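You operate a simulated robot arm through the tools that you are given. There is no shell and no other tool.

You are at the controls of a simulated two-armed robot. One attempt, no reset.

Task
Lock the motor off, fit the feeler block the jig names, clamp it.
Fine: slacken the clamp first; it must read SET.

The check looks at the end state, three seconds after you hand in, the way a careful person would. Anything else that was tipped, shoved, dropped, spilled or broken makes it a failure.

Robot
Two 7-joint arms with fingered hands on one trunk that stands fixed in place. Base frame: the origin is at the foot of the trunk, x ahead of it, y to its left, z up. Lengths are in m, angles in rad, forces in N, time in s.
The left shoulder is at [0.06, 0.138, 0.872], the right one opposite. With the tool pointing down near the work surface each hand reaches from about 0.36 to 0.92 m from the base axis, measured 20 degrees to its own side. Payload 4 kg a hand.
The tool frame of a hand sits at the grasp point between the pads (the TCP): z along the fingers, y along the line on which they close. The tips reach 0.036 m beyond it. The gripper opens to 0.12 m; its body begins 0.042 m behind the TCP. The gripper is a hand of 5 fingers: y runs from the thumb to the fingers, the wrist lies at [-0.015, -0.109, -0.2] in the tool frame.
Orientation is told as [roll, pitch, yaw] about the base's x, y, z axes, in that order, counted from this pose: with the fingers straight down and the wrist toward the robot, the tool's x, y and z point along [0, 1, 0], [1, 0, 0] and [0, 0, -1] of the base frame.

Tools
- The arms move only by the tool apply_moves. It takes "left_rows", "right_rows" or both (then of equal length, played together; a hand with none holds still); each is a list of rows, each a list of 2 entries, a list of its own where there are three numbers: the shift along the tool's x, y, z in m, then the turn, a rotation vector about the tool's x, y, z in rad. In form: [[[dx, dy, dz], [ax, ay, az]], ...]. A call has 1 to 20 rows; each row shifts and turns the commanded pose from where the row before left it, along the tool's axes as they then stand. Rows are played at 5 a second. More than 0.05 m and 0.15 rad between two rows, and nothing of the call is played. Where a pose cannot be reached the arm comes as near as it can. A force on the tool above 40 N (or 10 N above the force at the start of the call, whichever is more), or a blocked arm, ends the call early, and 0.2 s more pass. In this call time passes only in rows, and 0.2 s behind the last. It gives the time, the measured TCP pose, the force on the tool (base axes), the opening and the grip force at its end, in the units of the frame above (readings bear some noise), with the torque about the TCP (base axes, N m) and any sound that the robot's microphone picked up.
- Cameras (640 x 400 px; columns grow to the right, rows downward): "scene" is now at [0.0543, 0.0144, 1.512]; the picture's right is [0.15, -0.99, 0.00], its down [-0.62, -0.10, -0.78] and it looks along [0.77, 0.12, -0.62] (base axes); focal length 320 px, centre (320, 200). "left" rides on the left gripper at [-0.069, -0.079, -0.131] in its tool frame; the picture's right is [-0.78, -0.29, 0.55], its down [0.55, -0.73, 0.40] and it looks along [0.29, 0.61, 0.74] (tool axes); focal length 222 px, centre (320, 200). "right" rides on the right gripper at [0.069, -0.079, -0.131] in its tool frame; the picture's right is [-0.78, 0.29, -0.55], its down [-0.55, -0.73, 0.40] and it looks along [-0.29, 0.61, 0.74] (tool axes); focal length 222 px, centre (320, 200). There is no depth. A picture from a camera that has moved, and an enlarged one, comes with that camera's place and axes in the base frame and with its lens.
- capture(camera): a new picture of that camera. It takes no simulated time.
- raise_lower(by): slides the trunk up (or, below 0, down) by that many m; the arms and the scene camera ride with it, the base frame stays. It gives what a move gives, with no picture.
- finger_targets(index, middle, ring, little, thumb_bend, thumb_turn, hand): sets how far each is bent, from 0 (flat) to 100 (curled in); at 30 the hand is open as for a grip, at 70 the pads meet at the TCP. One left out holds its place. A second passes; each finger stops where it meets its share of the squeeze, and holds until it gets a number again. It is the only way to open and close the hand. It gives what a move gives, with no picture; readings hold the bend of each and the force on index, middle, ring, little, thumb and palm. thumb_turn goes from beside the hand (0) to across from the fingers (100), as for a grip.
- turn_head(pan, tilt): turns the head with the scene camera to pan (to the left, within 1.501 rad either way) and tilt (down, from -0.506 to 1.204), counted from straight ahead of the robot. It gives what a move gives.
- enlarge(camera, box): a new picture of the part [left, top, right, bottom] of that camera's present view, enlarged. It takes no simulated time.
- sign_off(): hands the job in; it is judged then, once.

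Nothing tells you positions but the pictures and the camera data. Unless the task says otherwise, let go and move clear before handing in.

The tools are called after ">>>" as a command line: name --argument value ..., lists and objects as JSON in quotes. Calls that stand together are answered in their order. apply_moves: Moves the arms, as the interface text tells. Its arguments: {"type":"object","properties":{"left_rows":{"type":"array"},"right_rows":{"type":"array"}},"required":[]} The other tools are called the same way: raise_lower (by) moves the trunk up or down; finger_targets (index, middle, ring, little, thumb_bend, thumb_turn, hand) moves the fingers one by one; turn_head (pan, tilt) turns the head that bears the scene camera; capture (camera) takes a picture; enlarge (camera, box) takes an enlarged picture of a part of a camera's view; sign_off () hands the job in.

At the start:

```text
t: 0.0
left_eef_pos: [0.5566, 0.2826, 1.2564]
left_tool_rot: [-0.001, -0.001, -0.002]
left_wrist_force: [-0.4, 0.5, -0.3]
left_torque: [-0.03, 0.01, 0.0]
left_finger_gap: 0.1195
left_gripper_force: 0.0
left_shape: jaw
left_bend: [30.0, 30.0, 30.0, 30.0, 30.0, 97.0]
left_finger forces: [0.0, 0.1, 0.1, 0.0, 0.1, 0.1]
right_eef_pos: [0.4955, -0.1744, 1.2963]
right_tool_rot: [0.0, 0.0, -0.001]
right_wrist_force: [0.4, -0.1, -0.2]
right_torque: [0.01, 0.0, -0.03]
right_finger_gap: 0.1197
right_gripper_force: 0.1
right_shape: jaw
right_bend: [30.0, 30.0, 30.0, 30.0, 30.0, 97.0]
right_finger forces: [0.0, 0.1, 0.1, 0.1, 0.0, 0.0]
trunk travel left (down, up): [-0.45, 0.14]
head pan, tilt (commanded): [0.155, 0.674]
```

scene: 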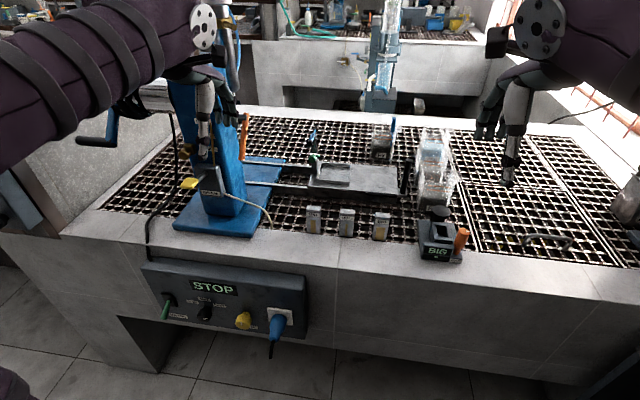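
right: 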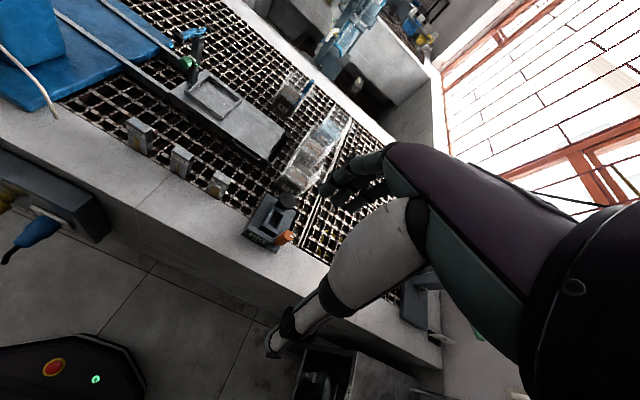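
left: 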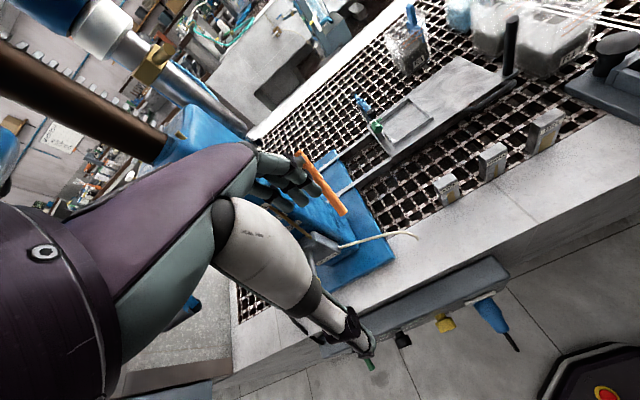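

I see a bench with a blue drill-press-like machine, a jig, three small feeler blocks, a clamp device reading "BIG" with an orange lever, and a control panel reading "STOP". I'll look closer at each part before moving anything.

>>> enlarge --camera "scene" --box '[130, 250, 330, 375]'

>>> enlarge --camera "scene" --box '[290, 190, 490, 275]'

>>> enlarge --camera "scene" --box '[160, 100, 420, 250]'

>>> enlarge --camera "scene" --box '[340, 100, 640, 270]'

```text
3.20 times, centred on (230, 312) of scene
camera zoom: at [0.0543, 0.0144, 1.512], right [0.15, -0.99, 0.0], down [-0.62, -0.1, -0.78], along [0.77, 0.12, -0.62], focal length 1024 px, centre (608, -160)
```

zoom: 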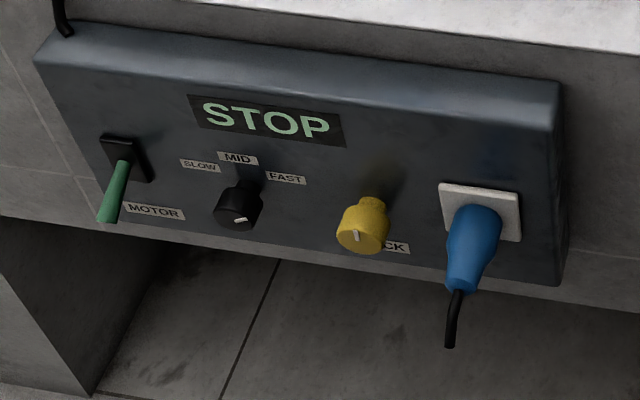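

```text
3.20 times, centred on (390, 232) of scene
camera zoom: at [0.0543, 0.0144, 1.512], right [0.15, -0.99, 0.0], down [-0.62, -0.1, -0.78], along [0.77, 0.12, -0.62], focal length 1024 px, centre (96, 96)
```

zoom: 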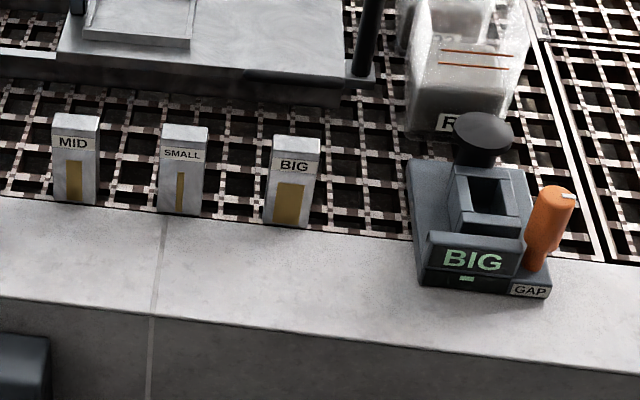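

```text
2.46 times, centred on (290, 175) of scene
camera zoom: at [0.0543, 0.0144, 1.512], right [0.15, -0.99, 0.0], down [-0.62, -0.1, -0.78], along [0.77, 0.12, -0.62], focal length 788 px, centre (394, 262)
```

zoom: 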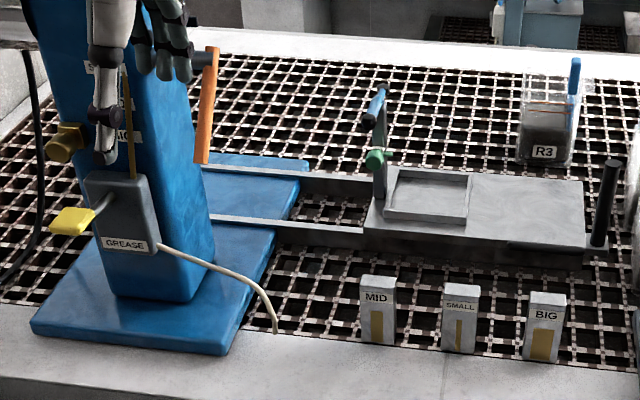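

```text
2.13 times, centred on (490, 185) of scene
camera zoom: at [0.0543, 0.0144, 1.512], right [0.15, -0.99, 0.0], down [-0.62, -0.1, -0.78], along [0.77, 0.12, -0.62], focal length 683 px, centre (-43, 232)
```

zoom: 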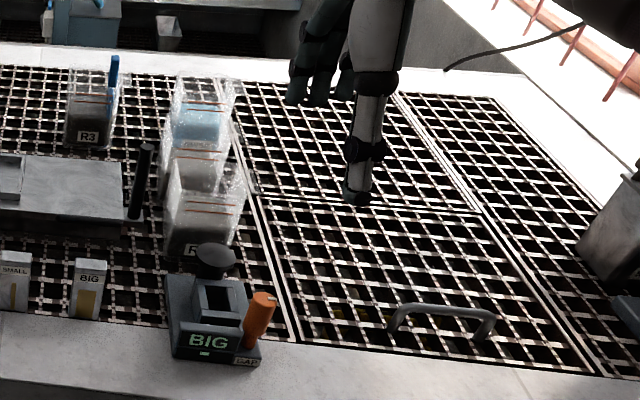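

The panel shows STOP with a green MOTOR lever, a speed knob, a yellow LOCK knob and a blue plug. The jig on the bench names BIG. I'll zoom further to see knob pointers, clamp parts and the slot.

>>> enlarge --camera "scene" --box '[410, 195, 480, 265]'

>>> enlarge --camera "scene" --box '[220, 300, 300, 350]'

>>> enlarge --camera "scene" --box '[145, 275, 225, 330]'

>>> enlarge --camera "scene" --box '[295, 195, 405, 250]'

>>> enlarge --camera "right" --box '[200, 160, 320, 260]'

>>> enlarge --camera "left" --box '[300, 240, 540, 390]'

```text
5.71 times, centred on (445, 230) of scene
camera zoom: at [0.0543, 0.0144, 1.512], right [0.15, -0.99, 0.0], down [-0.62, -0.1, -0.78], along [0.77, 0.12, -0.62], focal length 1829 px, centre (-394, 29)
```

zoom: 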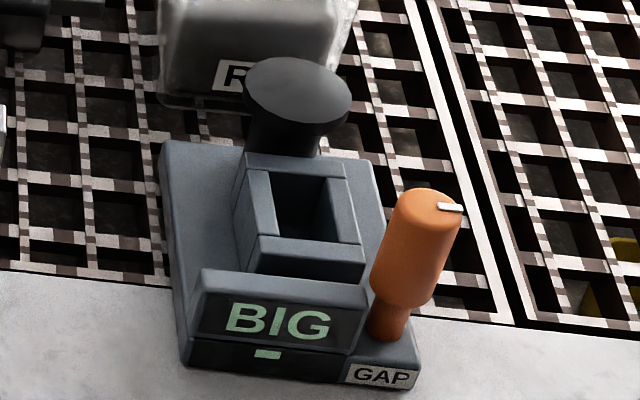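

```text
8.00 times, centred on (260, 325) of scene
camera zoom: at [0.0543, 0.0144, 1.512], right [0.15, -0.99, 0.0], down [-0.62, -0.1, -0.78], along [0.77, 0.12, -0.62], focal length 2561 px, centre (800, -800)
```

zoom: 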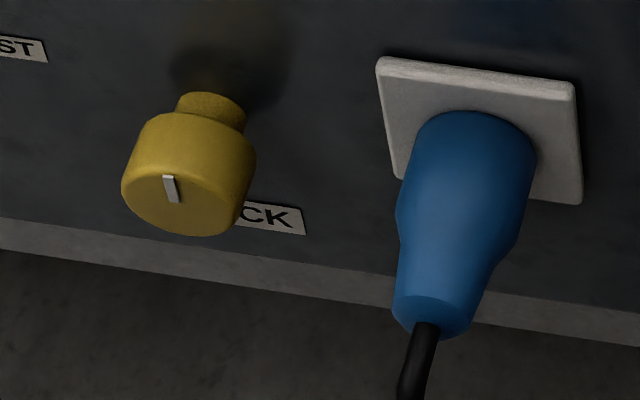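

```text
7.27 times, centred on (185, 302) of scene
camera zoom: at [0.0543, 0.0144, 1.512], right [0.15, -0.99, 0.0], down [-0.62, -0.1, -0.78], along [0.77, 0.12, -0.62], focal length 2328 px, centre (1302, -546)
```

zoom: 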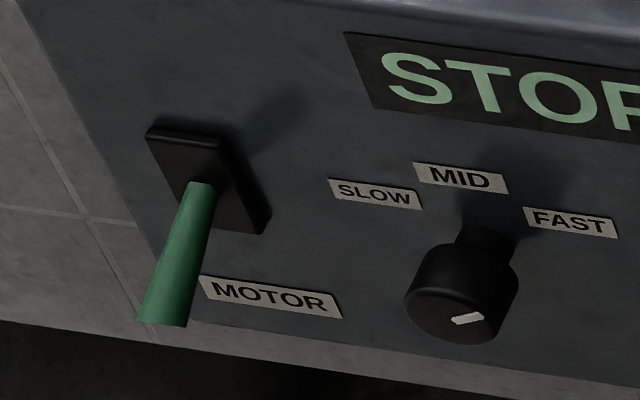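

```text
5.82 times, centred on (350, 222) of scene
camera zoom: at [0.0543, 0.0144, 1.512], right [0.15, -0.99, 0.0], down [-0.62, -0.1, -0.78], along [0.77, 0.12, -0.62], focal length 1862 px, centre (146, 69)
```

zoom: 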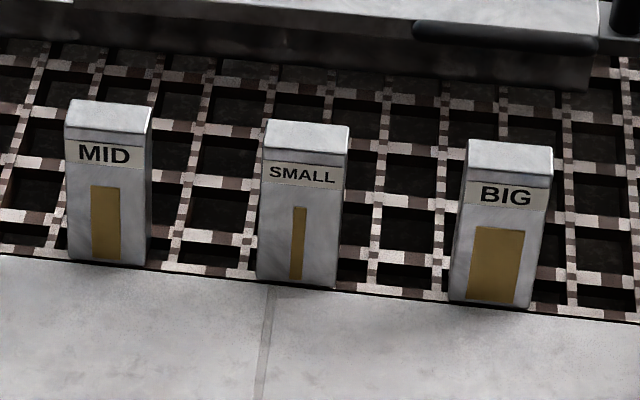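

```text
4.00 times, centred on (260, 210) of right
camera zoom: at [0.4165, -0.1042, 1.4271], right [0.29, -0.78, 0.55], down [-0.73, -0.55, -0.4], along [0.61, -0.29, -0.74], focal length 888 px, centre (560, 160)
```

zoom: 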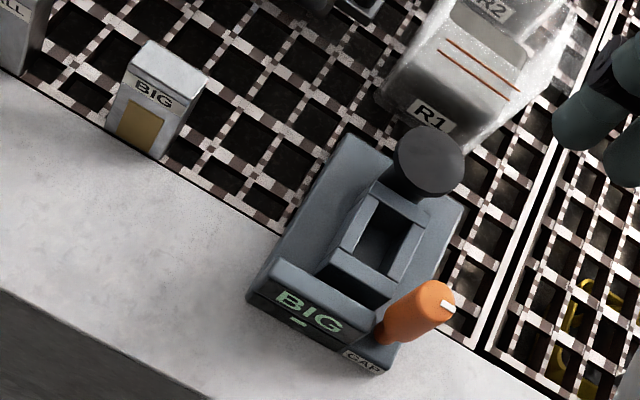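

```text
2.67 times, centred on (420, 315) of left
camera zoom: at [0.4772, 0.2128, 1.3878], right [-0.29, -0.79, -0.55], down [-0.73, 0.55, -0.4], along [0.61, 0.28, -0.74], focal length 592 px, centre (53, -107)
```

zoom: 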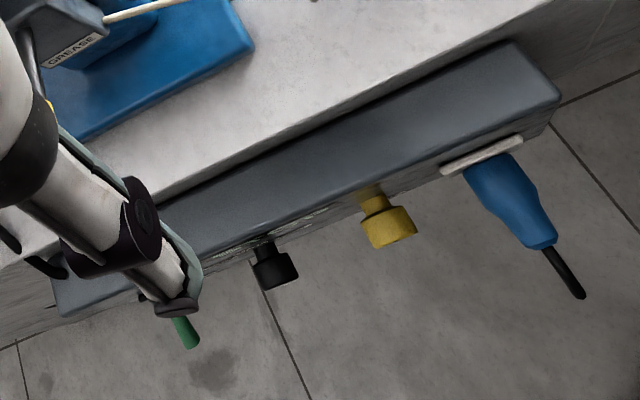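

The BIG block seems to be at about [0.69, -0.05, top 0.966], the jig slot near [0.69, -0.21, 0.93], and the yellow LOCK knob near [0.49, 0.30, 0.69] on a panel facing me. I'll turn the head toward the panel for a closer look.

>>> turn_head --pan 0.55 --tilt 1.0

>>> capture --camera "scene"

```text
t: 0.9
left_eef_pos: [0.5563, 0.2838, 1.2557]
left_tool_rot: [-0.004, 0.0, -0.001]
left_wrist_force: [-0.7, 0.3, 0.7]
left_torque: [0.02, 0.0, -0.02]
left_finger_gap: 0.1198
left_gripper_force: 0.0
left_shape: jaw
left_bend: [30.0, 30.0, 30.0, 30.0, 30.0, 97.0]
left_finger forces: [0.0, 0.1, 0.1, 0.0, 0.0, 0.0]
right_eef_pos: [0.4948, -0.1751, 1.2959]
right_tool_rot: [0.0, -0.001, 0.0]
right_wrist_force: [-1.1, -0.3, -0.8]
right_torque: [-0.02, 0.0, -0.01]
right_finger_gap: 0.1195
right_gripper_force: 0.1
right_shape: jaw
right_bend: [30.0, 30.0, 30.0, 30.0, 30.0, 97.0]
right_finger forces: [0.1, 0.1, 0.0, 0.0, 0.1, 0.0]
trunk travel left (down, up): [-0.45, 0.14]
head pan, tilt (commanded): [0.55, 1.0]
```

```text
taken
camera scene: at [0.0289, 0.0375, 1.4865], right [0.52, -0.85, 0.0], down [-0.72, -0.44, -0.54], along [0.46, 0.28, -0.84], focal length 320 px, centre (320, 200)
```

scene: 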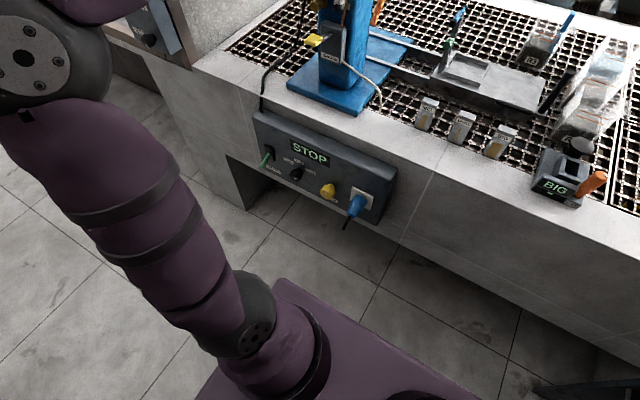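

The panel is clear in this view. I'll zoom on it and the knob.

>>> enlarge --camera "scene" --box '[290, 160, 400, 230]'

>>> enlarge --camera "scene" --box '[530, 130, 620, 210]'

>>> enlarge --camera "scene" --box '[250, 0, 410, 115]'

```text
5.71 times, centred on (345, 195) of scene
camera zoom: at [0.0289, 0.0375, 1.4865], right [0.52, -0.85, 0.0], down [-0.72, -0.44, -0.54], along [0.46, 0.28, -0.84], focal length 1829 px, centre (177, 229)
```

zoom: 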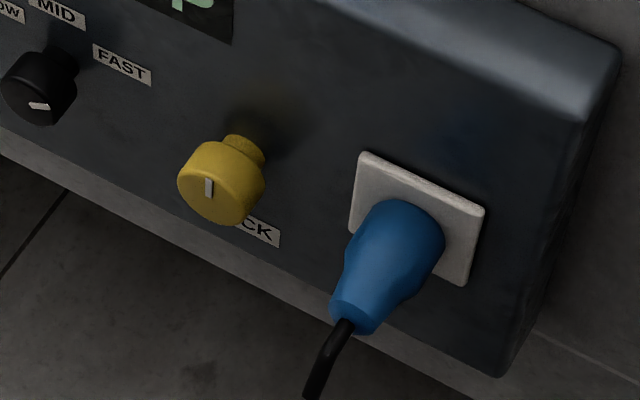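

```text
5.00 times, centred on (575, 170) of scene
camera zoom: at [0.0289, 0.0375, 1.4865], right [0.52, -0.85, 0.0], down [-0.72, -0.44, -0.54], along [0.46, 0.28, -0.84], focal length 1600 px, centre (-955, 350)
```

zoom: 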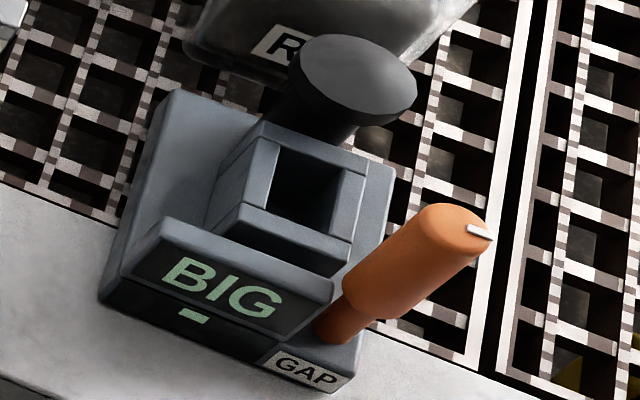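

```text
3.48 times, centred on (330, 58) of scene
camera zoom: at [0.0289, 0.0375, 1.4865], right [0.52, -0.85, 0.0], down [-0.72, -0.44, -0.54], along [0.46, 0.28, -0.84], focal length 1113 px, centre (285, 696)
```

zoom: 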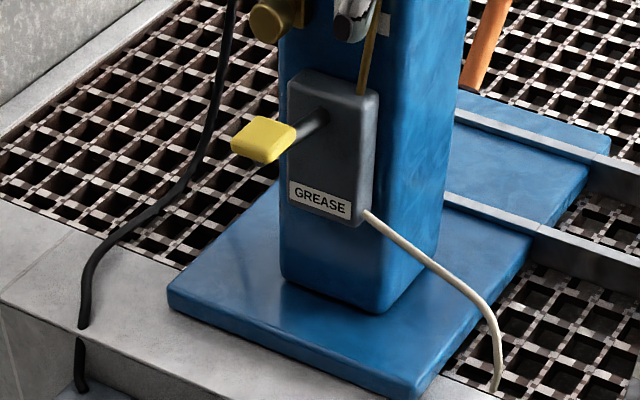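

The yellow LOCK knob has its mark pointing up, sticks out about 0.035 m from a vertical panel face (x≈0.52), and sits at about [0.49, 0.294, 0.70] with the plug to its right. I'll draw the left hand back from the machine, then lower it in front of the bench.

>>> apply_moves --left_rows '[[[0, -0.05, 0], [0, 0, 0]], [[0, -0.05, 0], [0, 0, 0]], [[0, -0.05, 0], [0, 0, 0]], [[0, 0, 0.05], [0, 0, 0]], [[0, 0, 0.05], [0, 0, 0]], [[0, 0, 0.05], [0, 0, 0]], [[0, 0, 0.05], [0, 0, 0]], [[0, 0, 0.05], [0, 0, 0]]]'

>>> capture --camera "scene"

>>> capture --camera "left"

```text
t: 2.7
left_eef_pos: [0.4081, 0.2825, 1.0038]
left_tool_rot: [-0.002, -0.001, -0.003]
left_wrist_force: [-1.3, 0.2, 0.0]
left_torque: [-0.02, 0.02, 0.0]
left_finger_gap: 0.1199
left_gripper_force: 0.0
left_shape: jaw
left_bend: [30.0, 30.0, 30.0, 30.0, 30.0, 97.0]
left_finger forces: [0.0, 0.0, 0.0, 0.0, 0.0, 0.0]
right_eef_pos: [0.4972, -0.1744, 1.2964]
right_tool_rot: [0.001, 0.001, 0.0]
right_wrist_force: [-0.8, -0.3, 0.3]
right_torque: [0.0, -0.03, 0.05]
right_finger_gap: 0.1196
right_gripper_force: 0.1
right_shape: jaw
right_bend: [30.0, 30.0, 30.0, 30.0, 30.0, 97.0]
right_finger forces: [0.1, 0.0, 0.0, 0.1, 0.0, 0.1]
trunk travel left (down, up): [-0.45, 0.14]
head pan, tilt (commanded): [0.55, 1.0]
```

```text
taken
camera scene: at [0.0294, 0.0375, 1.4864], right [0.52, -0.85, 0.0], down [-0.72, -0.44, -0.54], along [0.46, 0.28, -0.84], focal length 320 px, centre (320, 200)
```

scene: 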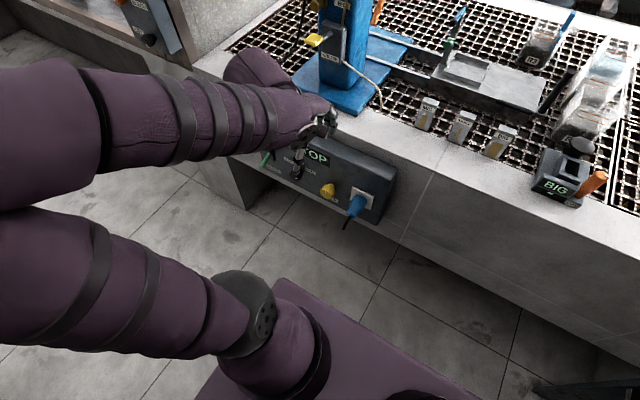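

```text
taken
camera left: at [0.328, 0.2135, 1.1356], right [-0.29, -0.79, -0.55], down [-0.73, 0.55, -0.4], along [0.61, 0.28, -0.74], focal length 222 px, centre (320, 200)
```

left: 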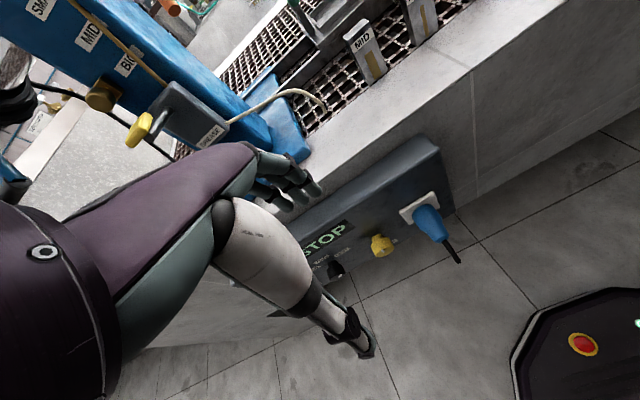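

Left hand is now clear in front of the machine. I'll look at the panel and the machine column from the left camera to read labels.

>>> enlarge --camera "left" --box '[290, 130, 490, 300]'

>>> enlarge --camera "left" --box '[0, 0, 260, 170]'

```text
2.35 times, centred on (390, 215) of left
camera zoom: at [0.328, 0.2135, 1.1356], right [-0.29, -0.79, -0.55], down [-0.73, 0.55, -0.4], along [0.61, 0.28, -0.74], focal length 523 px, centre (155, 165)
```

zoom: 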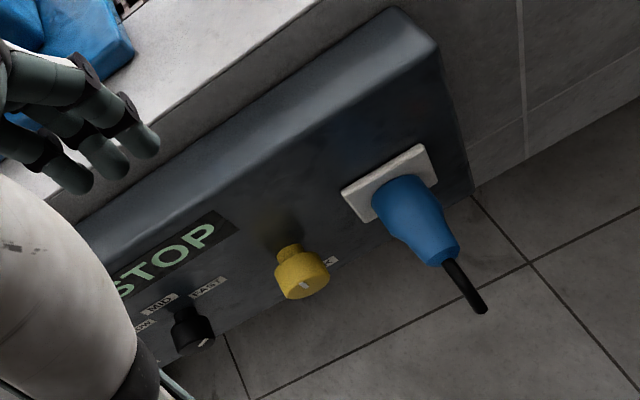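

```text
2.35 times, centred on (130, 85) of left
camera zoom: at [0.328, 0.2135, 1.1356], right [-0.29, -0.79, -0.55], down [-0.73, 0.55, -0.4], along [0.61, 0.28, -0.74], focal length 523 px, centre (767, 471)
```

zoom: 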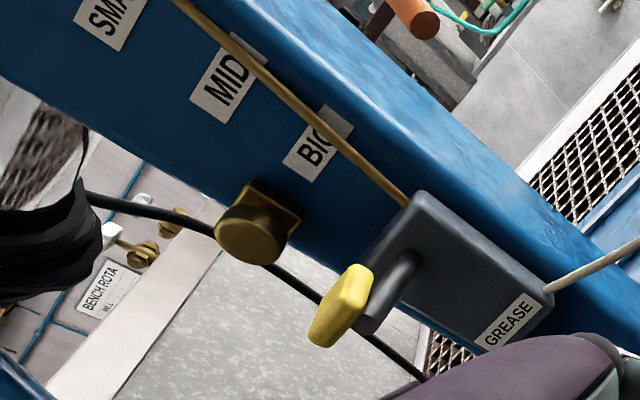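

The knob face triangulates to about [0.487, 0.293, 0.704]. I'll pitch the left hand so the fingers point forward toward the panel, staying back and above.

>>> apply_moves --left_rows '[[[0, 0, 0], [-0.1428, 0, 0]], [[0, 0, 0], [-0.1428, 0, 0]], [[0, 0, 0], [-0.1428, 0, 0]], [[0, 0, 0], [-0.1428, 0, 0]], [[0, 0, 0], [-0.1428, 0, 0]], [[0, 0, 0], [-0.1428, 0, 0]], [[0, 0, 0], [-0.1428, 0, 0]], [[0, 0, 0], [-0.1428, 0, 0]], [[0, 0, 0], [-0.1428, 0, 0]], [[0, 0, 0], [-0.1428, 0, 0]], [[0, 0, 0], [-0.1428, 0, 0]]]'

>>> capture --camera "scene"

>>> capture --camera "left"

```text
t: 5.1
left_eef_pos: [0.4093, 0.2866, 1.0135]
left_tool_rot: [0.008, -0.48, 0.002]
left_wrist_force: [-0.3, -0.1, -0.6]
left_torque: [-0.01, -0.03, 0.0]
left_finger_gap: 0.1199
left_gripper_force: 0.0
left_shape: jaw
left_bend: [30.0, 30.0, 30.0, 30.0, 30.0, 97.0]
left_finger forces: [0.0, 0.0, 0.0, 0.1, 0.0, 0.1]
left hand out of reach, approached as far as the arm can: row 4, 5, 6, 7, 8, 9, 10, 11
right_eef_pos: [0.4953, -0.1751, 1.2947]
right_tool_rot: [0.001, 0.0, -0.001]
right_wrist_force: [0.3, -0.1, 0.4]
right_torque: [-0.01, -0.02, -0.02]
right_finger_gap: 0.1195
right_gripper_force: 0.1
right_shape: jaw
right_bend: [30.0, 30.0, 30.0, 30.0, 30.0, 97.0]
right_finger forces: [0.0, 0.0, 0.0, 0.0, 0.0, 0.0]
trunk travel left (down, up): [-0.45, 0.14]
head pan, tilt (commanded): [0.55, 1.0]
```

```text
taken
camera scene: at [0.0287, 0.0376, 1.4864], right [0.52, -0.85, 0.0], down [-0.72, -0.44, -0.54], along [0.46, 0.28, -0.84], focal length 320 px, centre (320, 200)
```

scene: 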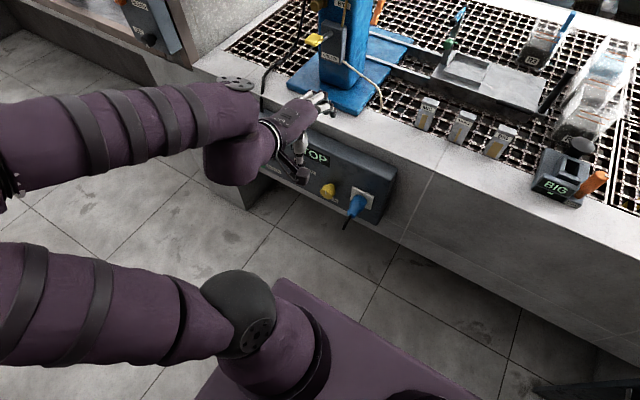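

```text
taken
camera left: at [0.2778, 0.2147, 1.0923], right [0.0, -0.78, -0.63], down [-0.47, 0.55, -0.69], along [0.88, 0.3, -0.37], focal length 222 px, centre (320, 200)
```

left: 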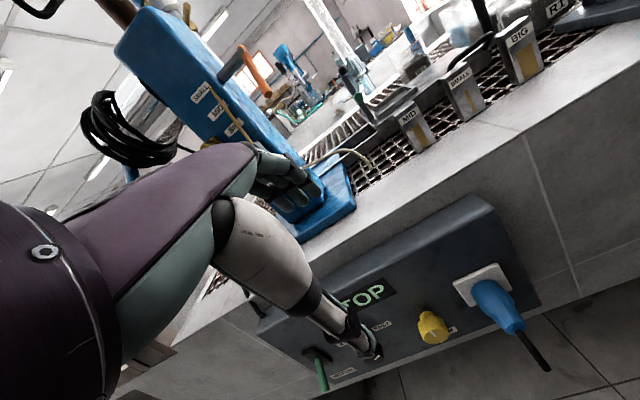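

The arm only reached pitch -0.48 at this spot. I'll check where the commanded pose stands with a null row before choosing another approach.

>>> apply_moves --left_rows '[[[0, 0, 0], [0, 0, 0]]]'

```text
t: 5.5
left_eef_pos: [0.4083, 0.2866, 1.0129]
left_tool_rot: [0.009, -0.479, 0.003]
left_wrist_force: [-0.6, -0.3, -0.5]
left_torque: [-0.02, 0.01, -0.01]
left_finger_gap: 0.1201
left_gripper_force: 0.1
left_shape: jaw
left_bend: [30.0, 30.0, 30.0, 30.0, 30.0, 97.0]
left_finger forces: [0.1, 0.0, 0.0, 0.0, 0.0, 0.0]
right_eef_pos: [0.4959, -0.1752, 1.2956]
right_tool_rot: [0.001, 0.0, 0.002]
right_wrist_force: [-0.6, -0.1, -0.3]
right_torque: [-0.02, -0.01, 0.0]
right_finger_gap: 0.1198
right_gripper_force: 0.1
right_shape: jaw
right_bend: [30.0, 30.0, 30.0, 30.0, 30.0, 97.0]
right_finger forces: [0.0, 0.0, 0.0, 0.0, 0.0, 0.0]
trunk travel left (down, up): [-0.45, 0.14]
head pan, tilt (commanded): [0.55, 1.0]
```

The reached pose is now the commanded one. The hand's natural line suggests fingers-right (wrist to the left) is easier for pointing forward, so I'll roll the hand +90° about its own axis first and check.

>>> apply_moves --left_rows '[[[0, 0, 0], [0, 0, 0.1428]], [[0, 0, 0], [0, 0, 0.1428]], [[0, 0, 0], [0, 0, 0.1428]], [[0, 0, 0], [0, 0, 0.1428]], [[0, 0, 0], [0, 0, 0.1428]], [[0, 0, 0], [0, 0, 0.1428]], [[0, 0, 0], [0, 0, 0.1428]], [[0, 0, 0], [0, 0, 0.1428]], [[0, 0, 0], [0, 0, 0.1428]], [[0, 0, 0], [0, 0, 0.1428]], [[0, 0, 0], [0, 0, 0.1428]]]'

>>> capture --camera "scene"

```text
t: 7.9
left_eef_pos: [0.4095, 0.2864, 1.0133]
left_tool_rot: [0.479, 0.008, -1.565]
left_wrist_force: [-0.8, 0.7, -0.3]
left_torque: [-0.01, 0.04, -0.01]
left_finger_gap: 0.1199
left_gripper_force: 0.1
left_shape: jaw
left_bend: [30.0, 30.0, 30.0, 30.0, 30.0, 97.0]
left_finger forces: [0.0, 0.0, 0.0, 0.0, 0.1, 0.1]
right_eef_pos: [0.4966, -0.1742, 1.2949]
right_tool_rot: [0.0, 0.001, 0.0]
right_wrist_force: [-0.8, -1.0, 0.5]
right_torque: [-0.01, -0.01, -0.02]
right_finger_gap: 0.1195
right_gripper_force: 0.0
right_shape: jaw
right_bend: [30.0, 30.0, 30.0, 30.0, 30.0, 97.0]
right_finger forces: [0.1, 0.1, 0.0, 0.0, 0.0, 0.0]
trunk travel left (down, up): [-0.45, 0.14]
head pan, tilt (commanded): [0.55, 1.0]
```

```text
taken
camera scene: at [0.029, 0.0375, 1.4864], right [0.52, -0.85, 0.0], down [-0.72, -0.44, -0.54], along [0.46, 0.28, -0.84], focal length 320 px, centre (320, 200)
```

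scene: 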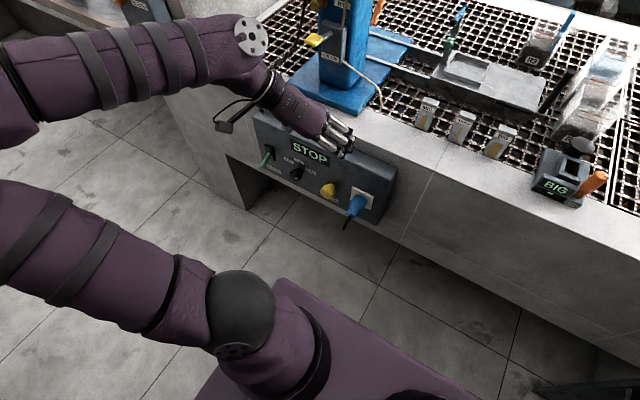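

That roll was reached fully. Now I'll swing the fingers up to point forward (about tool y).

>>> apply_moves --left_rows '[[[0, 0, 0], [0, 0.1365, 0]], [[0, 0, 0], [0, 0.1365, 0]], [[0, 0, 0], [0, 0.1365, 0]], [[0, 0, 0], [0, 0.1365, 0]], [[0, 0, 0], [0, 0.1365, 0]], [[0, 0, 0], [0, 0.1365, 0]], [[0, 0, 0], [0, 0.1365, 0]], [[0, 0, 0], [0, 0.1365, 0]]]'

>>> capture --camera "scene"

>>> capture --camera "left"

```text
t: 9.7
left_eef_pos: [0.4244, 0.307, 1.022]
left_tool_rot: [1.573, 0.006, -1.563]
left_wrist_force: [0.0, 0.3, 0.5]
left_torque: [0.06, -0.02, 0.01]
left_finger_gap: 0.12
left_gripper_force: 0.1
left_shape: jaw
left_bend: [30.0, 30.0, 30.0, 30.0, 30.0, 97.0]
left_finger forces: [0.1, 0.1, 0.0, 0.0, 0.0, 0.0]
left hand out of reach, approached as far as the arm can: row 7, 8
right_eef_pos: [0.4955, -0.1742, 1.2952]
right_tool_rot: [0.0, 0.001, 0.001]
right_wrist_force: [0.2, -0.3, 0.0]
right_torque: [-0.02, -0.02, 0.0]
right_finger_gap: 0.1196
right_gripper_force: 0.1
right_shape: jaw
right_bend: [30.0, 30.0, 30.0, 30.0, 30.0, 97.0]
right_finger forces: [0.0, 0.0, 0.0, 0.0, 0.0, 0.0]
trunk travel left (down, up): [-0.45, 0.14]
head pan, tilt (commanded): [0.55, 1.0]
```

```text
taken
camera scene: at [0.0288, 0.0379, 1.4865], right [0.52, -0.85, 0.0], down [-0.72, -0.44, -0.54], along [0.46, 0.28, -0.84], focal length 320 px, centre (320, 200)
```

scene: 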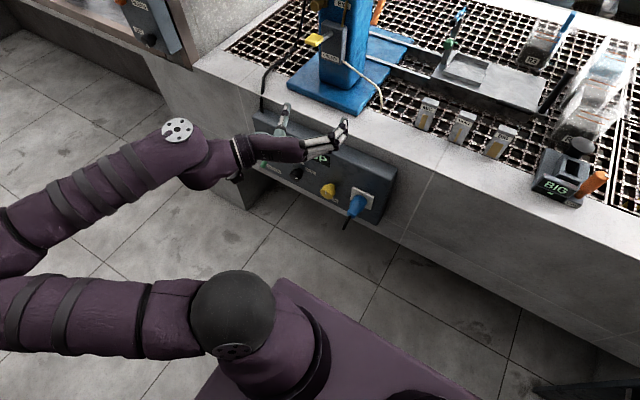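

```text
taken
camera left: at [0.2921, 0.3847, 0.9533], right [0.55, 0.3, -0.78], down [0.39, 0.73, 0.55], along [0.74, -0.61, 0.28], focal length 222 px, centre (320, 200)
```

left: 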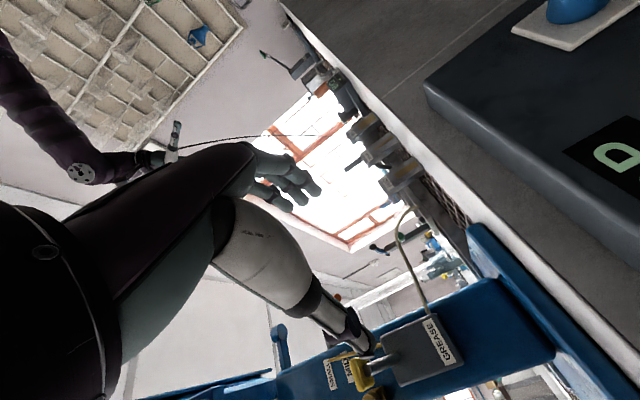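

The hand now points forward with fingers to the right, just shy in position. I'll lower it in steps toward knob height while staying back from the panel.

>>> apply_moves --left_rows '[[[-0.05, 0, -0.01], [0, 0, 0]], [[-0.05, 0, -0.01], [0, 0, 0]], [[-0.05, 0, 0], [0, 0, 0]]]'

```text
refused: row 1 steps farther than a row can; nothing moved
```

>>> apply_moves --left_rows '[[[-0.045, 0, -0.01], [0, 0, 0]], [[-0.045, 0, -0.01], [0, 0, 0]], [[-0.05, 0, 0], [0, 0, 0]]]'

```text
t: 10.5
left_eef_pos: [0.4192, 0.3224, 0.8872]
left_tool_rot: [1.563, 0.01, -1.562]
left_wrist_force: [0.9, -0.6, 1.0]
left_torque: [-0.03, 0.01, -0.03]
left_finger_gap: 0.12
left_gripper_force: 0.1
left_shape: jaw
left_bend: [30.0, 30.0, 30.0, 30.0, 30.0, 97.0]
left_finger forces: [0.0, 0.1, 0.1, 0.1, 0.0, 0.1]
left hand out of reach, approached as far as the arm can: row 1, 2, 3
right_eef_pos: [0.4963, -0.1748, 1.2954]
right_tool_rot: [0.002, 0.001, 0.0]
right_wrist_force: [0.0, 0.1, -0.8]
right_torque: [-0.02, 0.01, 0.04]
right_finger_gap: 0.1196
right_gripper_force: 0.0
right_shape: jaw
right_bend: [30.0, 30.0, 30.0, 30.0, 30.0, 97.0]
right_finger forces: [0.0, 0.0, 0.0, 0.0, 0.1, 0.1]
trunk travel left (down, up): [-0.45, 0.14]
head pan, tilt (commanded): [0.55, 1.0]
```

It's at a joint limit with slight drift in y. I'll test continuing downward while correcting y, and see whether it eases.

>>> apply_moves --left_rows '[[[-0.04, 0.02, 0.01], [0, 0, 0]], [[-0.04, 0.01, 0.01], [0, 0, 0]]]'

>>> capture --camera "scene"

```text
t: 11.1
left_eef_pos: [0.453, 0.277, 0.8465]
left_tool_rot: [1.551, 0.019, -1.559]
left_wrist_force: [-0.2, 0.1, 0.7]
left_torque: [0.01, 0.05, -0.02]
left_finger_gap: 0.12
left_gripper_force: 0.1
left_shape: jaw
left_bend: [30.0, 30.0, 30.0, 30.0, 30.0, 97.0]
left_finger forces: [0.0, 0.0, 0.1, 0.0, 0.0, 0.0]
left hand out of reach, approached as far as the arm can: row 1, 2
right_eef_pos: [0.4968, -0.1754, 1.2958]
right_tool_rot: [0.001, -0.001, 0.001]
right_wrist_force: [0.4, 0.7, 0.0]
right_torque: [0.0, 0.01, 0.02]
right_finger_gap: 0.1199
right_gripper_force: 0.1
right_shape: jaw
right_bend: [30.0, 30.0, 30.0, 30.0, 30.0, 97.0]
right_finger forces: [0.0, 0.1, 0.0, 0.0, 0.0, 0.1]
trunk travel left (down, up): [-0.45, 0.14]
head pan, tilt (commanded): [0.55, 1.0]
```

```text
taken
camera scene: at [0.029, 0.0377, 1.4864], right [0.52, -0.85, 0.0], down [-0.72, -0.44, -0.54], along [0.46, 0.28, -0.84], focal length 320 px, centre (320, 200)
```

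scene: 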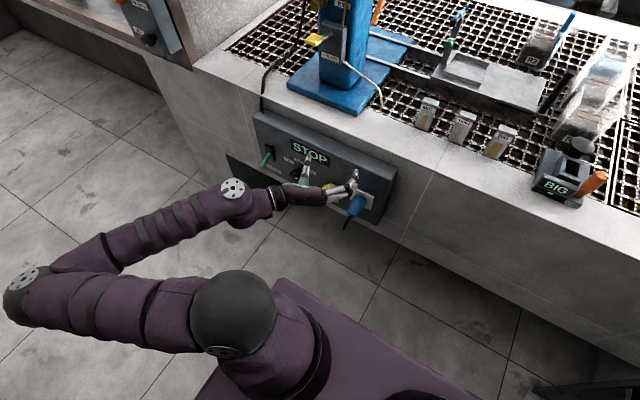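

The wrist is too close to the shoulder, limiting the elbow. Raising the trunk will give the left arm room to work lower, so I'll raise it fully, after backing the hand slightly.

>>> raise_lower --by 0.14

>>> capture --camera "scene"

```text
t: 12.7
left_eef_pos: [0.4529, 0.2778, 0.9869]
left_tool_rot: [1.551, 0.019, -1.559]
left_wrist_force: [-0.3, -0.8, 0.3]
left_torque: [-0.06, 0.0, -0.03]
left_finger_gap: 0.1197
left_gripper_force: 0.1
left_shape: jaw
left_bend: [30.0, 30.0, 30.0, 30.0, 30.0, 97.0]
left_finger forces: [0.0, 0.0, 0.1, 0.1, 0.1, 0.0]
right_eef_pos: [0.4959, -0.1751, 1.4361]
right_tool_rot: [-0.001, 0.0, 0.0]
right_wrist_force: [-0.5, -0.9, 0.5]
right_torque: [-0.01, 0.0, -0.03]
right_finger_gap: 0.1196
right_gripper_force: 0.1
right_shape: jaw
right_bend: [30.0, 30.0, 30.0, 30.0, 30.0, 97.0]
right_finger forces: [0.1, 0.1, 0.1, 0.0, 0.0, 0.0]
trunk travel left (down, up): [-0.59, 0.0]
head pan, tilt (commanded): [0.55, 1.0]
```

```text
taken
camera scene: at [0.0289, 0.0376, 1.6264], right [0.52, -0.85, 0.0], down [-0.72, -0.44, -0.54], along [0.46, 0.28, -0.84], focal length 320 px, centre (320, 200)
```

scene: 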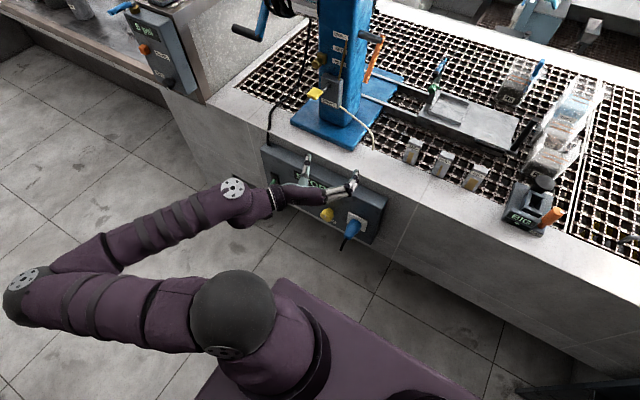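

Trunk is up. Now I'll lower the left hand in steps and watch for reach warnings.

>>> apply_moves --left_rows '[[[-0.045, -0.005, -0.005], [0, 0, 0]], [[-0.045, -0.005, -0.005], [0, 0, 0]], [[-0.045, -0.005, -0.005], [0, 0, 0]]]'

```text
t: 13.5
left_eef_pos: [0.4648, 0.291, 0.898]
left_tool_rot: [1.476, 0.083, -1.464]
left_wrist_force: [1.3, 0.7, 0.1]
left_torque: [0.03, 0.05, -0.02]
left_finger_gap: 0.1201
left_gripper_force: 0.0
left_shape: jaw
left_bend: [30.0, 30.0, 30.0, 30.0, 30.0, 97.0]
left_finger forces: [0.0, 0.0, 0.0, 0.0, 0.0, 0.0]
left hand out of reach, approached as far as the arm can: row 1, 2, 3
right_eef_pos: [0.4978, -0.1734, 1.4358]
right_tool_rot: [-0.001, 0.002, 0.002]
right_wrist_force: [1.2, -0.5, 0.5]
right_torque: [-0.03, 0.06, 0.02]
right_finger_gap: 0.1197
right_gripper_force: 0.0
right_shape: jaw
right_bend: [30.0, 30.0, 30.0, 30.0, 30.0, 97.0]
right_finger forces: [0.0, 0.0, 0.1, 0.0, 0.1, 0.0]
trunk travel left (down, up): [-0.59, 0.0]
head pan, tilt (commanded): [0.55, 1.0]
```

Lowering is limited by sideways wrist bend; rolling the hand so the fingers point right-and-down should line it up with the forearm. I'll roll +45° about the tool axis and then try lowering.

>>> apply_moves --left_rows '[[[0, 0, -0.01], [0, 0, 0.131]], [[0, 0, -0.01], [0, 0, 0.131]], [[0, 0, -0.01], [0, 0, 0.131]], [[0, 0, 0], [0, 0, 0.131]], [[0, 0, 0], [0, 0, 0.131]], [[0, 0, 0], [0, 0, 0.131]]]'

>>> capture --camera "scene"

```text
t: 14.9
left_eef_pos: [0.4278, 0.3041, 0.8998]
left_tool_rot: [1.537, 0.806, -1.588]
left_wrist_force: [-0.2, 0.6, 0.4]
left_torque: [0.02, 0.02, -0.02]
left_finger_gap: 0.1198
left_gripper_force: 0.1
left_shape: jaw
left_bend: [30.0, 30.0, 30.0, 30.0, 30.0, 97.0]
left_finger forces: [0.1, 0.0, 0.0, 0.0, 0.0, 0.1]
left hand out of reach, approached as far as the arm can: row 2, 3, 4, 5, 6
right_eef_pos: [0.4958, -0.1735, 1.4377]
right_tool_rot: [-0.001, 0.0, 0.002]
right_wrist_force: [-0.7, -0.2, 0.3]
right_torque: [-0.01, -0.03, 0.01]
right_finger_gap: 0.1197
right_gripper_force: 0.0
right_shape: jaw
right_bend: [30.0, 30.0, 30.0, 30.0, 30.0, 97.0]
right_finger forces: [0.0, 0.0, 0.0, 0.0, 0.0, 0.0]
trunk travel left (down, up): [-0.59, 0.0]
head pan, tilt (commanded): [0.55, 1.0]
```

```text
taken
camera scene: at [0.0289, 0.0377, 1.6264], right [0.52, -0.85, 0.0], down [-0.72, -0.44, -0.54], along [0.46, 0.28, -0.84], focal length 320 px, centre (320, 200)
```

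scene: 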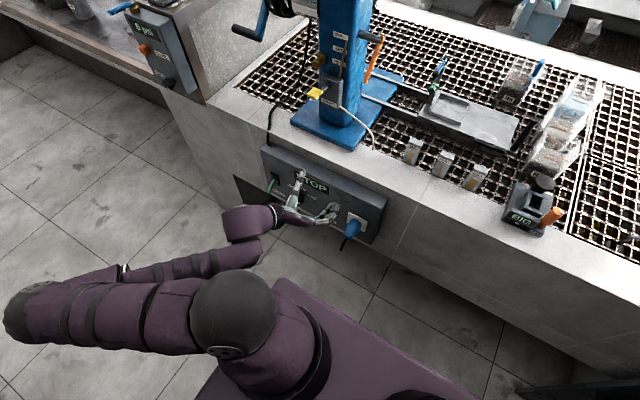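

Reached. The hand is now fingers right-and-down. I'll lower it straight down toward knob height in steps.

>>> apply_moves --left_rows '[[[-0.03, 0.03, 0], [0, 0, 0]], [[-0.03, 0.03, 0], [0, 0, 0]], [[-0.03, 0.03, 0], [0, 0, 0]]]'

>>> capture --camera "scene"

```text
t: 15.7
left_eef_pos: [0.4071, 0.3602, 0.8131]
left_tool_rot: [1.534, 0.807, -1.593]
left_wrist_force: [-0.6, -0.4, -0.3]
left_torque: [-0.02, 0.02, 0.03]
left_finger_gap: 0.1201
left_gripper_force: 0.0
left_shape: jaw
left_bend: [30.0, 30.0, 30.0, 30.0, 30.0, 97.0]
left_finger forces: [0.0, 0.0, 0.0, 0.0, 0.1, 0.0]
left hand out of reach, approached as far as the arm can: row 1, 2, 3
right_eef_pos: [0.4953, -0.1745, 1.4355]
right_tool_rot: [0.002, 0.001, 0.0]
right_wrist_force: [0.4, -0.3, -0.3]
right_torque: [0.0, 0.02, 0.03]
right_finger_gap: 0.1198
right_gripper_force: 0.1
right_shape: jaw
right_bend: [30.0, 30.0, 30.0, 30.0, 30.0, 97.0]
right_finger forces: [0.0, 0.0, 0.0, 0.0, 0.1, 0.1]
trunk travel left (down, up): [-0.59, 0.0]
head pan, tilt (commanded): [0.55, 1.0]
```

```text
taken
camera scene: at [0.0288, 0.038, 1.6264], right [0.52, -0.85, 0.0], down [-0.72, -0.44, -0.54], along [0.46, 0.28, -0.84], focal length 320 px, centre (320, 200)
```

scene: 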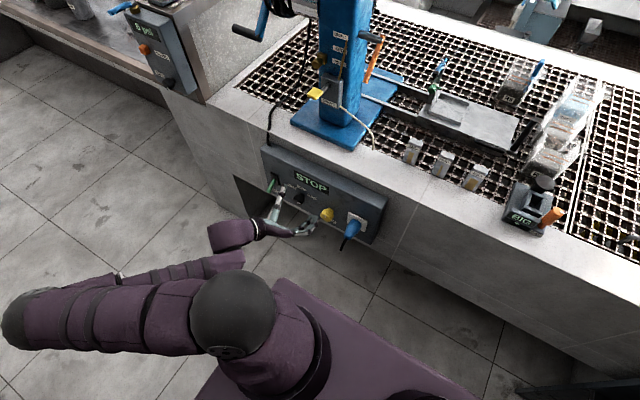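

The hand got lower (z≈0.81) but drifted left. I'll nudge it right and down toward the knob axis while staying off the panel.

>>> apply_moves --left_rows '[[[0.0, 0.035, 0.01], [0, 0, 0]], [[0.0, 0.035, 0.01], [0, 0, 0]]]'

>>> capture --camera "scene"

```text
t: 16.3
left_eef_pos: [0.4049, 0.3613, 0.8141]
left_tool_rot: [1.538, 0.804, -1.588]
left_wrist_force: [0.5, -0.4, 0.4]
left_torque: [-0.04, -0.03, 0.01]
left_finger_gap: 0.1198
left_gripper_force: 0.1
left_shape: jaw
left_bend: [30.0, 30.0, 30.0, 30.0, 30.0, 97.0]
left_finger forces: [0.0, 0.0, 0.0, 0.1, 0.0, 0.0]
left hand out of reach, approached as far as the arm can: row 1, 2
right_eef_pos: [0.4954, -0.1737, 1.4362]
right_tool_rot: [0.0, -0.001, -0.001]
right_wrist_force: [-0.3, -0.4, -0.1]
right_torque: [0.01, 0.01, 0.03]
right_finger_gap: 0.1195
right_gripper_force: 0.0
right_shape: jaw
right_bend: [30.0, 30.0, 30.0, 30.0, 30.0, 97.0]
right_finger forces: [0.1, 0.0, 0.1, 0.0, 0.0, 0.0]
trunk travel left (down, up): [-0.59, 0.0]
head pan, tilt (commanded): [0.55, 1.0]
```

```text
taken
camera scene: at [0.0287, 0.0375, 1.6264], right [0.52, -0.85, 0.0], down [-0.72, -0.44, -0.54], along [0.46, 0.28, -0.84], focal length 320 px, centre (320, 200)
```

scene: 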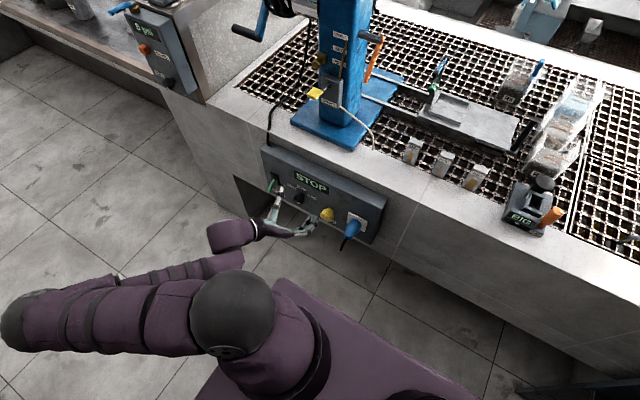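

The elbow is at its fold limit here; going further down gains distance from the shoulder, so I'll go down first, then right.

>>> apply_moves --left_rows '[[[-0.03, 0.03, 0], [0, 0, 0]], [[-0.03, 0.03, 0], [0, 0, 0]], [[-0.01, 0.02, 0.01], [0, 0, 0]], [[0.02, 0.03, 0.005], [0, 0, 0]]]'

>>> capture --camera "scene"

```text
t: 17.3
left_eef_pos: [0.3967, 0.3677, 0.7358]
left_tool_rot: [1.547, 0.802, -1.581]
left_wrist_force: [0.3, -0.7, 0.2]
left_torque: [0.0, -0.07, 0.01]
left_finger_gap: 0.1197
left_gripper_force: 0.0
left_shape: jaw
left_bend: [30.0, 30.0, 30.0, 30.0, 30.0, 97.0]
left_finger forces: [0.1, 0.0, 0.1, 0.1, 0.0, 0.0]
left hand out of reach, approached as far as the arm can: row 1, 2, 4
right_eef_pos: [0.4948, -0.1746, 1.4361]
right_tool_rot: [0.002, 0.002, -0.001]
right_wrist_force: [0.3, -0.1, 1.2]
right_torque: [0.04, -0.01, 0.02]
right_finger_gap: 0.1198
right_gripper_force: 0.0
right_shape: jaw
right_bend: [30.0, 30.0, 30.0, 30.0, 30.0, 97.0]
right_finger forces: [0.0, 0.0, 0.0, 0.0, 0.0, 0.0]
trunk travel left (down, up): [-0.59, 0.0]
head pan, tilt (commanded): [0.55, 1.0]
```

```text
taken
camera scene: at [0.0287, 0.0377, 1.6264], right [0.52, -0.85, 0.0], down [-0.72, -0.44, -0.54], along [0.46, 0.28, -0.84], focal length 320 px, centre (320, 200)
```

scene: 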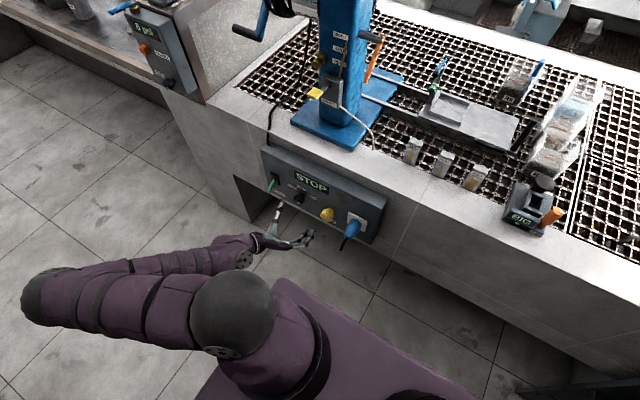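

Still constrained. I'll tilt the fingers about 30° downward (still approaching the knob mostly from the front), which should suit the forearm better, then try moving right toward the knob.

>>> apply_moves --left_rows '[[[0, 0, 0], [-0.0926, -0.0926, 0]], [[0, 0, 0], [-0.0926, -0.0926, 0]], [[0, 0, 0], [-0.0926, -0.0926, 0]], [[0, 0, 0], [-0.0926, -0.0926, 0]]]'

>>> apply_moves --left_rows '[[[0.02, 0.02, 0], [0, 0, 0]], [[0.02, 0.02, 0], [0, 0, 0]]]'

>>> capture --camera "scene"

```text
t: 18.3
left_eef_pos: [0.3966, 0.3979, 0.747]
left_tool_rot: [0.854, 0.663, -2.044]
left_wrist_force: [0.2, 0.1, 0.6]
left_torque: [0.01, 0.02, -0.03]
left_finger_gap: 0.1202
left_gripper_force: 0.1
left_shape: jaw
left_bend: [30.0, 30.0, 30.0, 30.0, 30.0, 97.0]
left_finger forces: [0.1, 0.0, 0.0, 0.1, 0.0, 0.0]
left hand out of reach, approached as far as the arm can: row 1, 2, 3, 4
right_eef_pos: [0.4951, -0.1753, 1.4365]
right_tool_rot: [0.0, 0.0, -0.001]
right_wrist_force: [-0.2, -0.6, 0.6]
right_torque: [0.02, 0.03, 0.01]
right_finger_gap: 0.1192
right_gripper_force: 0.0
right_shape: jaw
right_bend: [30.0, 30.0, 30.0, 30.0, 30.0, 97.0]
right_finger forces: [0.0, 0.1, 0.0, 0.0, 0.0, 0.0]
trunk travel left (down, up): [-0.59, 0.0]
head pan, tilt (commanded): [0.55, 1.0]
```

```text
t: 18.9
left_eef_pos: [0.4011, 0.3746, 0.7714]
left_tool_rot: [0.86, 0.656, -2.041]
left_wrist_force: [-0.1, 0.7, 0.0]
left_torque: [0.02, 0.03, 0.03]
left_finger_gap: 0.1197
left_gripper_force: 0.1
left_shape: jaw
left_bend: [30.0, 30.0, 30.0, 30.0, 30.0, 97.0]
left_finger forces: [0.0, 0.1, 0.0, 0.0, 0.0, 0.0]
left hand out of reach, approached as far as the arm can: row 1, 2
right_eef_pos: [0.4958, -0.1742, 1.4358]
right_tool_rot: [0.0, 0.001, -0.002]
right_wrist_force: [1.3, 1.1, -0.2]
right_torque: [-0.03, 0.02, 0.0]
right_finger_gap: 0.1195
right_gripper_force: 0.1
right_shape: jaw
right_bend: [30.0, 30.0, 30.0, 30.0, 30.0, 97.0]
right_finger forces: [0.0, 0.0, 0.1, 0.0, 0.0, 0.1]
trunk travel left (down, up): [-0.59, 0.0]
head pan, tilt (commanded): [0.55, 1.0]
```

```text
taken
camera scene: at [0.0289, 0.0374, 1.6264], right [0.52, -0.85, 0.0], down [-0.72, -0.44, -0.54], along [0.46, 0.28, -0.84], focal length 320 px, centre (320, 200)
```

scene: 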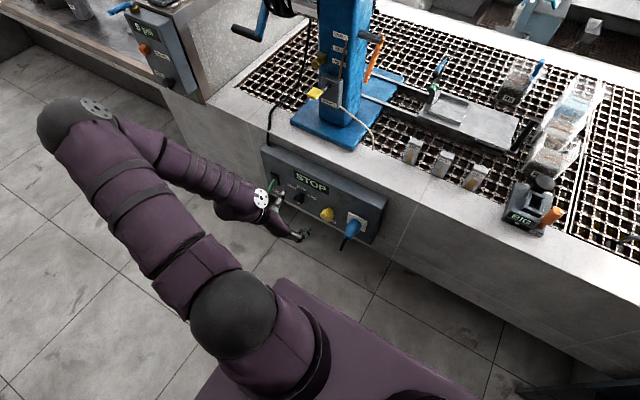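

The elbow reconfigured to a freer posture. I'll level the hand so the closing line is horizontal (fingers right, thumb left) with fingers forward and ~24° down.

>>> apply_moves --left_rows '[[[0, 0, 0], [-0.053, 0.0511, -0.1219]], [[0, 0, 0], [-0.053, 0.0511, -0.1219]], [[0, 0, 0], [-0.053, 0.0511, -0.1219]], [[0, 0, 0], [-0.053, 0.0511, -0.1219]], [[0, 0, 0], [-0.053, 0.0511, -0.1219]], [[0, 0, 0], [0.112, 0, -0.049]], [[0, 0, 0], [0.112, 0, -0.049]], [[0, 0, 0], [0.112, 0, -0.049]]]'

>>> capture --camera "scene"

```text
t: 20.7
left_eef_pos: [0.4032, 0.3679, 0.7922]
left_tool_rot: [1.159, 0.013, -1.566]
left_wrist_force: [0.0, -0.2, 0.4]
left_torque: [-0.03, 0.02, -0.02]
left_finger_gap: 0.1199
left_gripper_force: 0.1
left_shape: jaw
left_bend: [30.0, 30.0, 30.0, 30.0, 30.0, 97.0]
left_finger forces: [0.0, 0.1, 0.0, 0.1, 0.0, 0.0]
left hand out of reach, approached as far as the arm can: row 5
right_eef_pos: [0.4956, -0.1761, 1.4359]
right_tool_rot: [0.001, 0.0, -0.001]
right_wrist_force: [-0.5, 0.7, -0.2]
right_torque: [-0.02, 0.0, -0.03]
right_finger_gap: 0.1197
right_gripper_force: 0.0
right_shape: jaw
right_bend: [30.0, 30.0, 30.0, 30.0, 30.0, 97.0]
right_finger forces: [0.0, 0.0, 0.0, 0.0, 0.0, 0.1]
trunk travel left (down, up): [-0.59, 0.0]
head pan, tilt (commanded): [0.55, 1.0]
```

```text
taken
camera scene: at [0.0285, 0.0373, 1.6264], right [0.52, -0.85, 0.0], down [-0.72, -0.44, -0.54], along [0.46, 0.28, -0.84], focal length 320 px, centre (320, 200)
```

scene: 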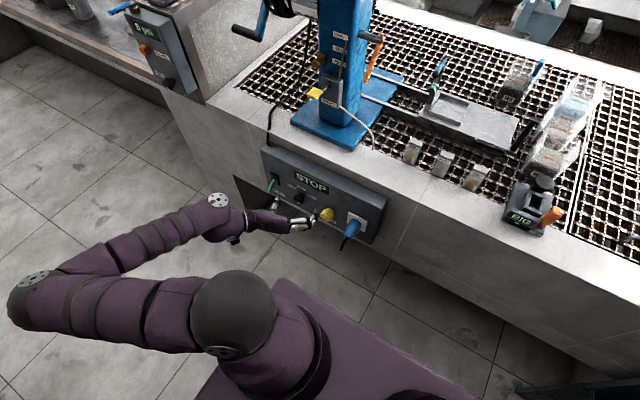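

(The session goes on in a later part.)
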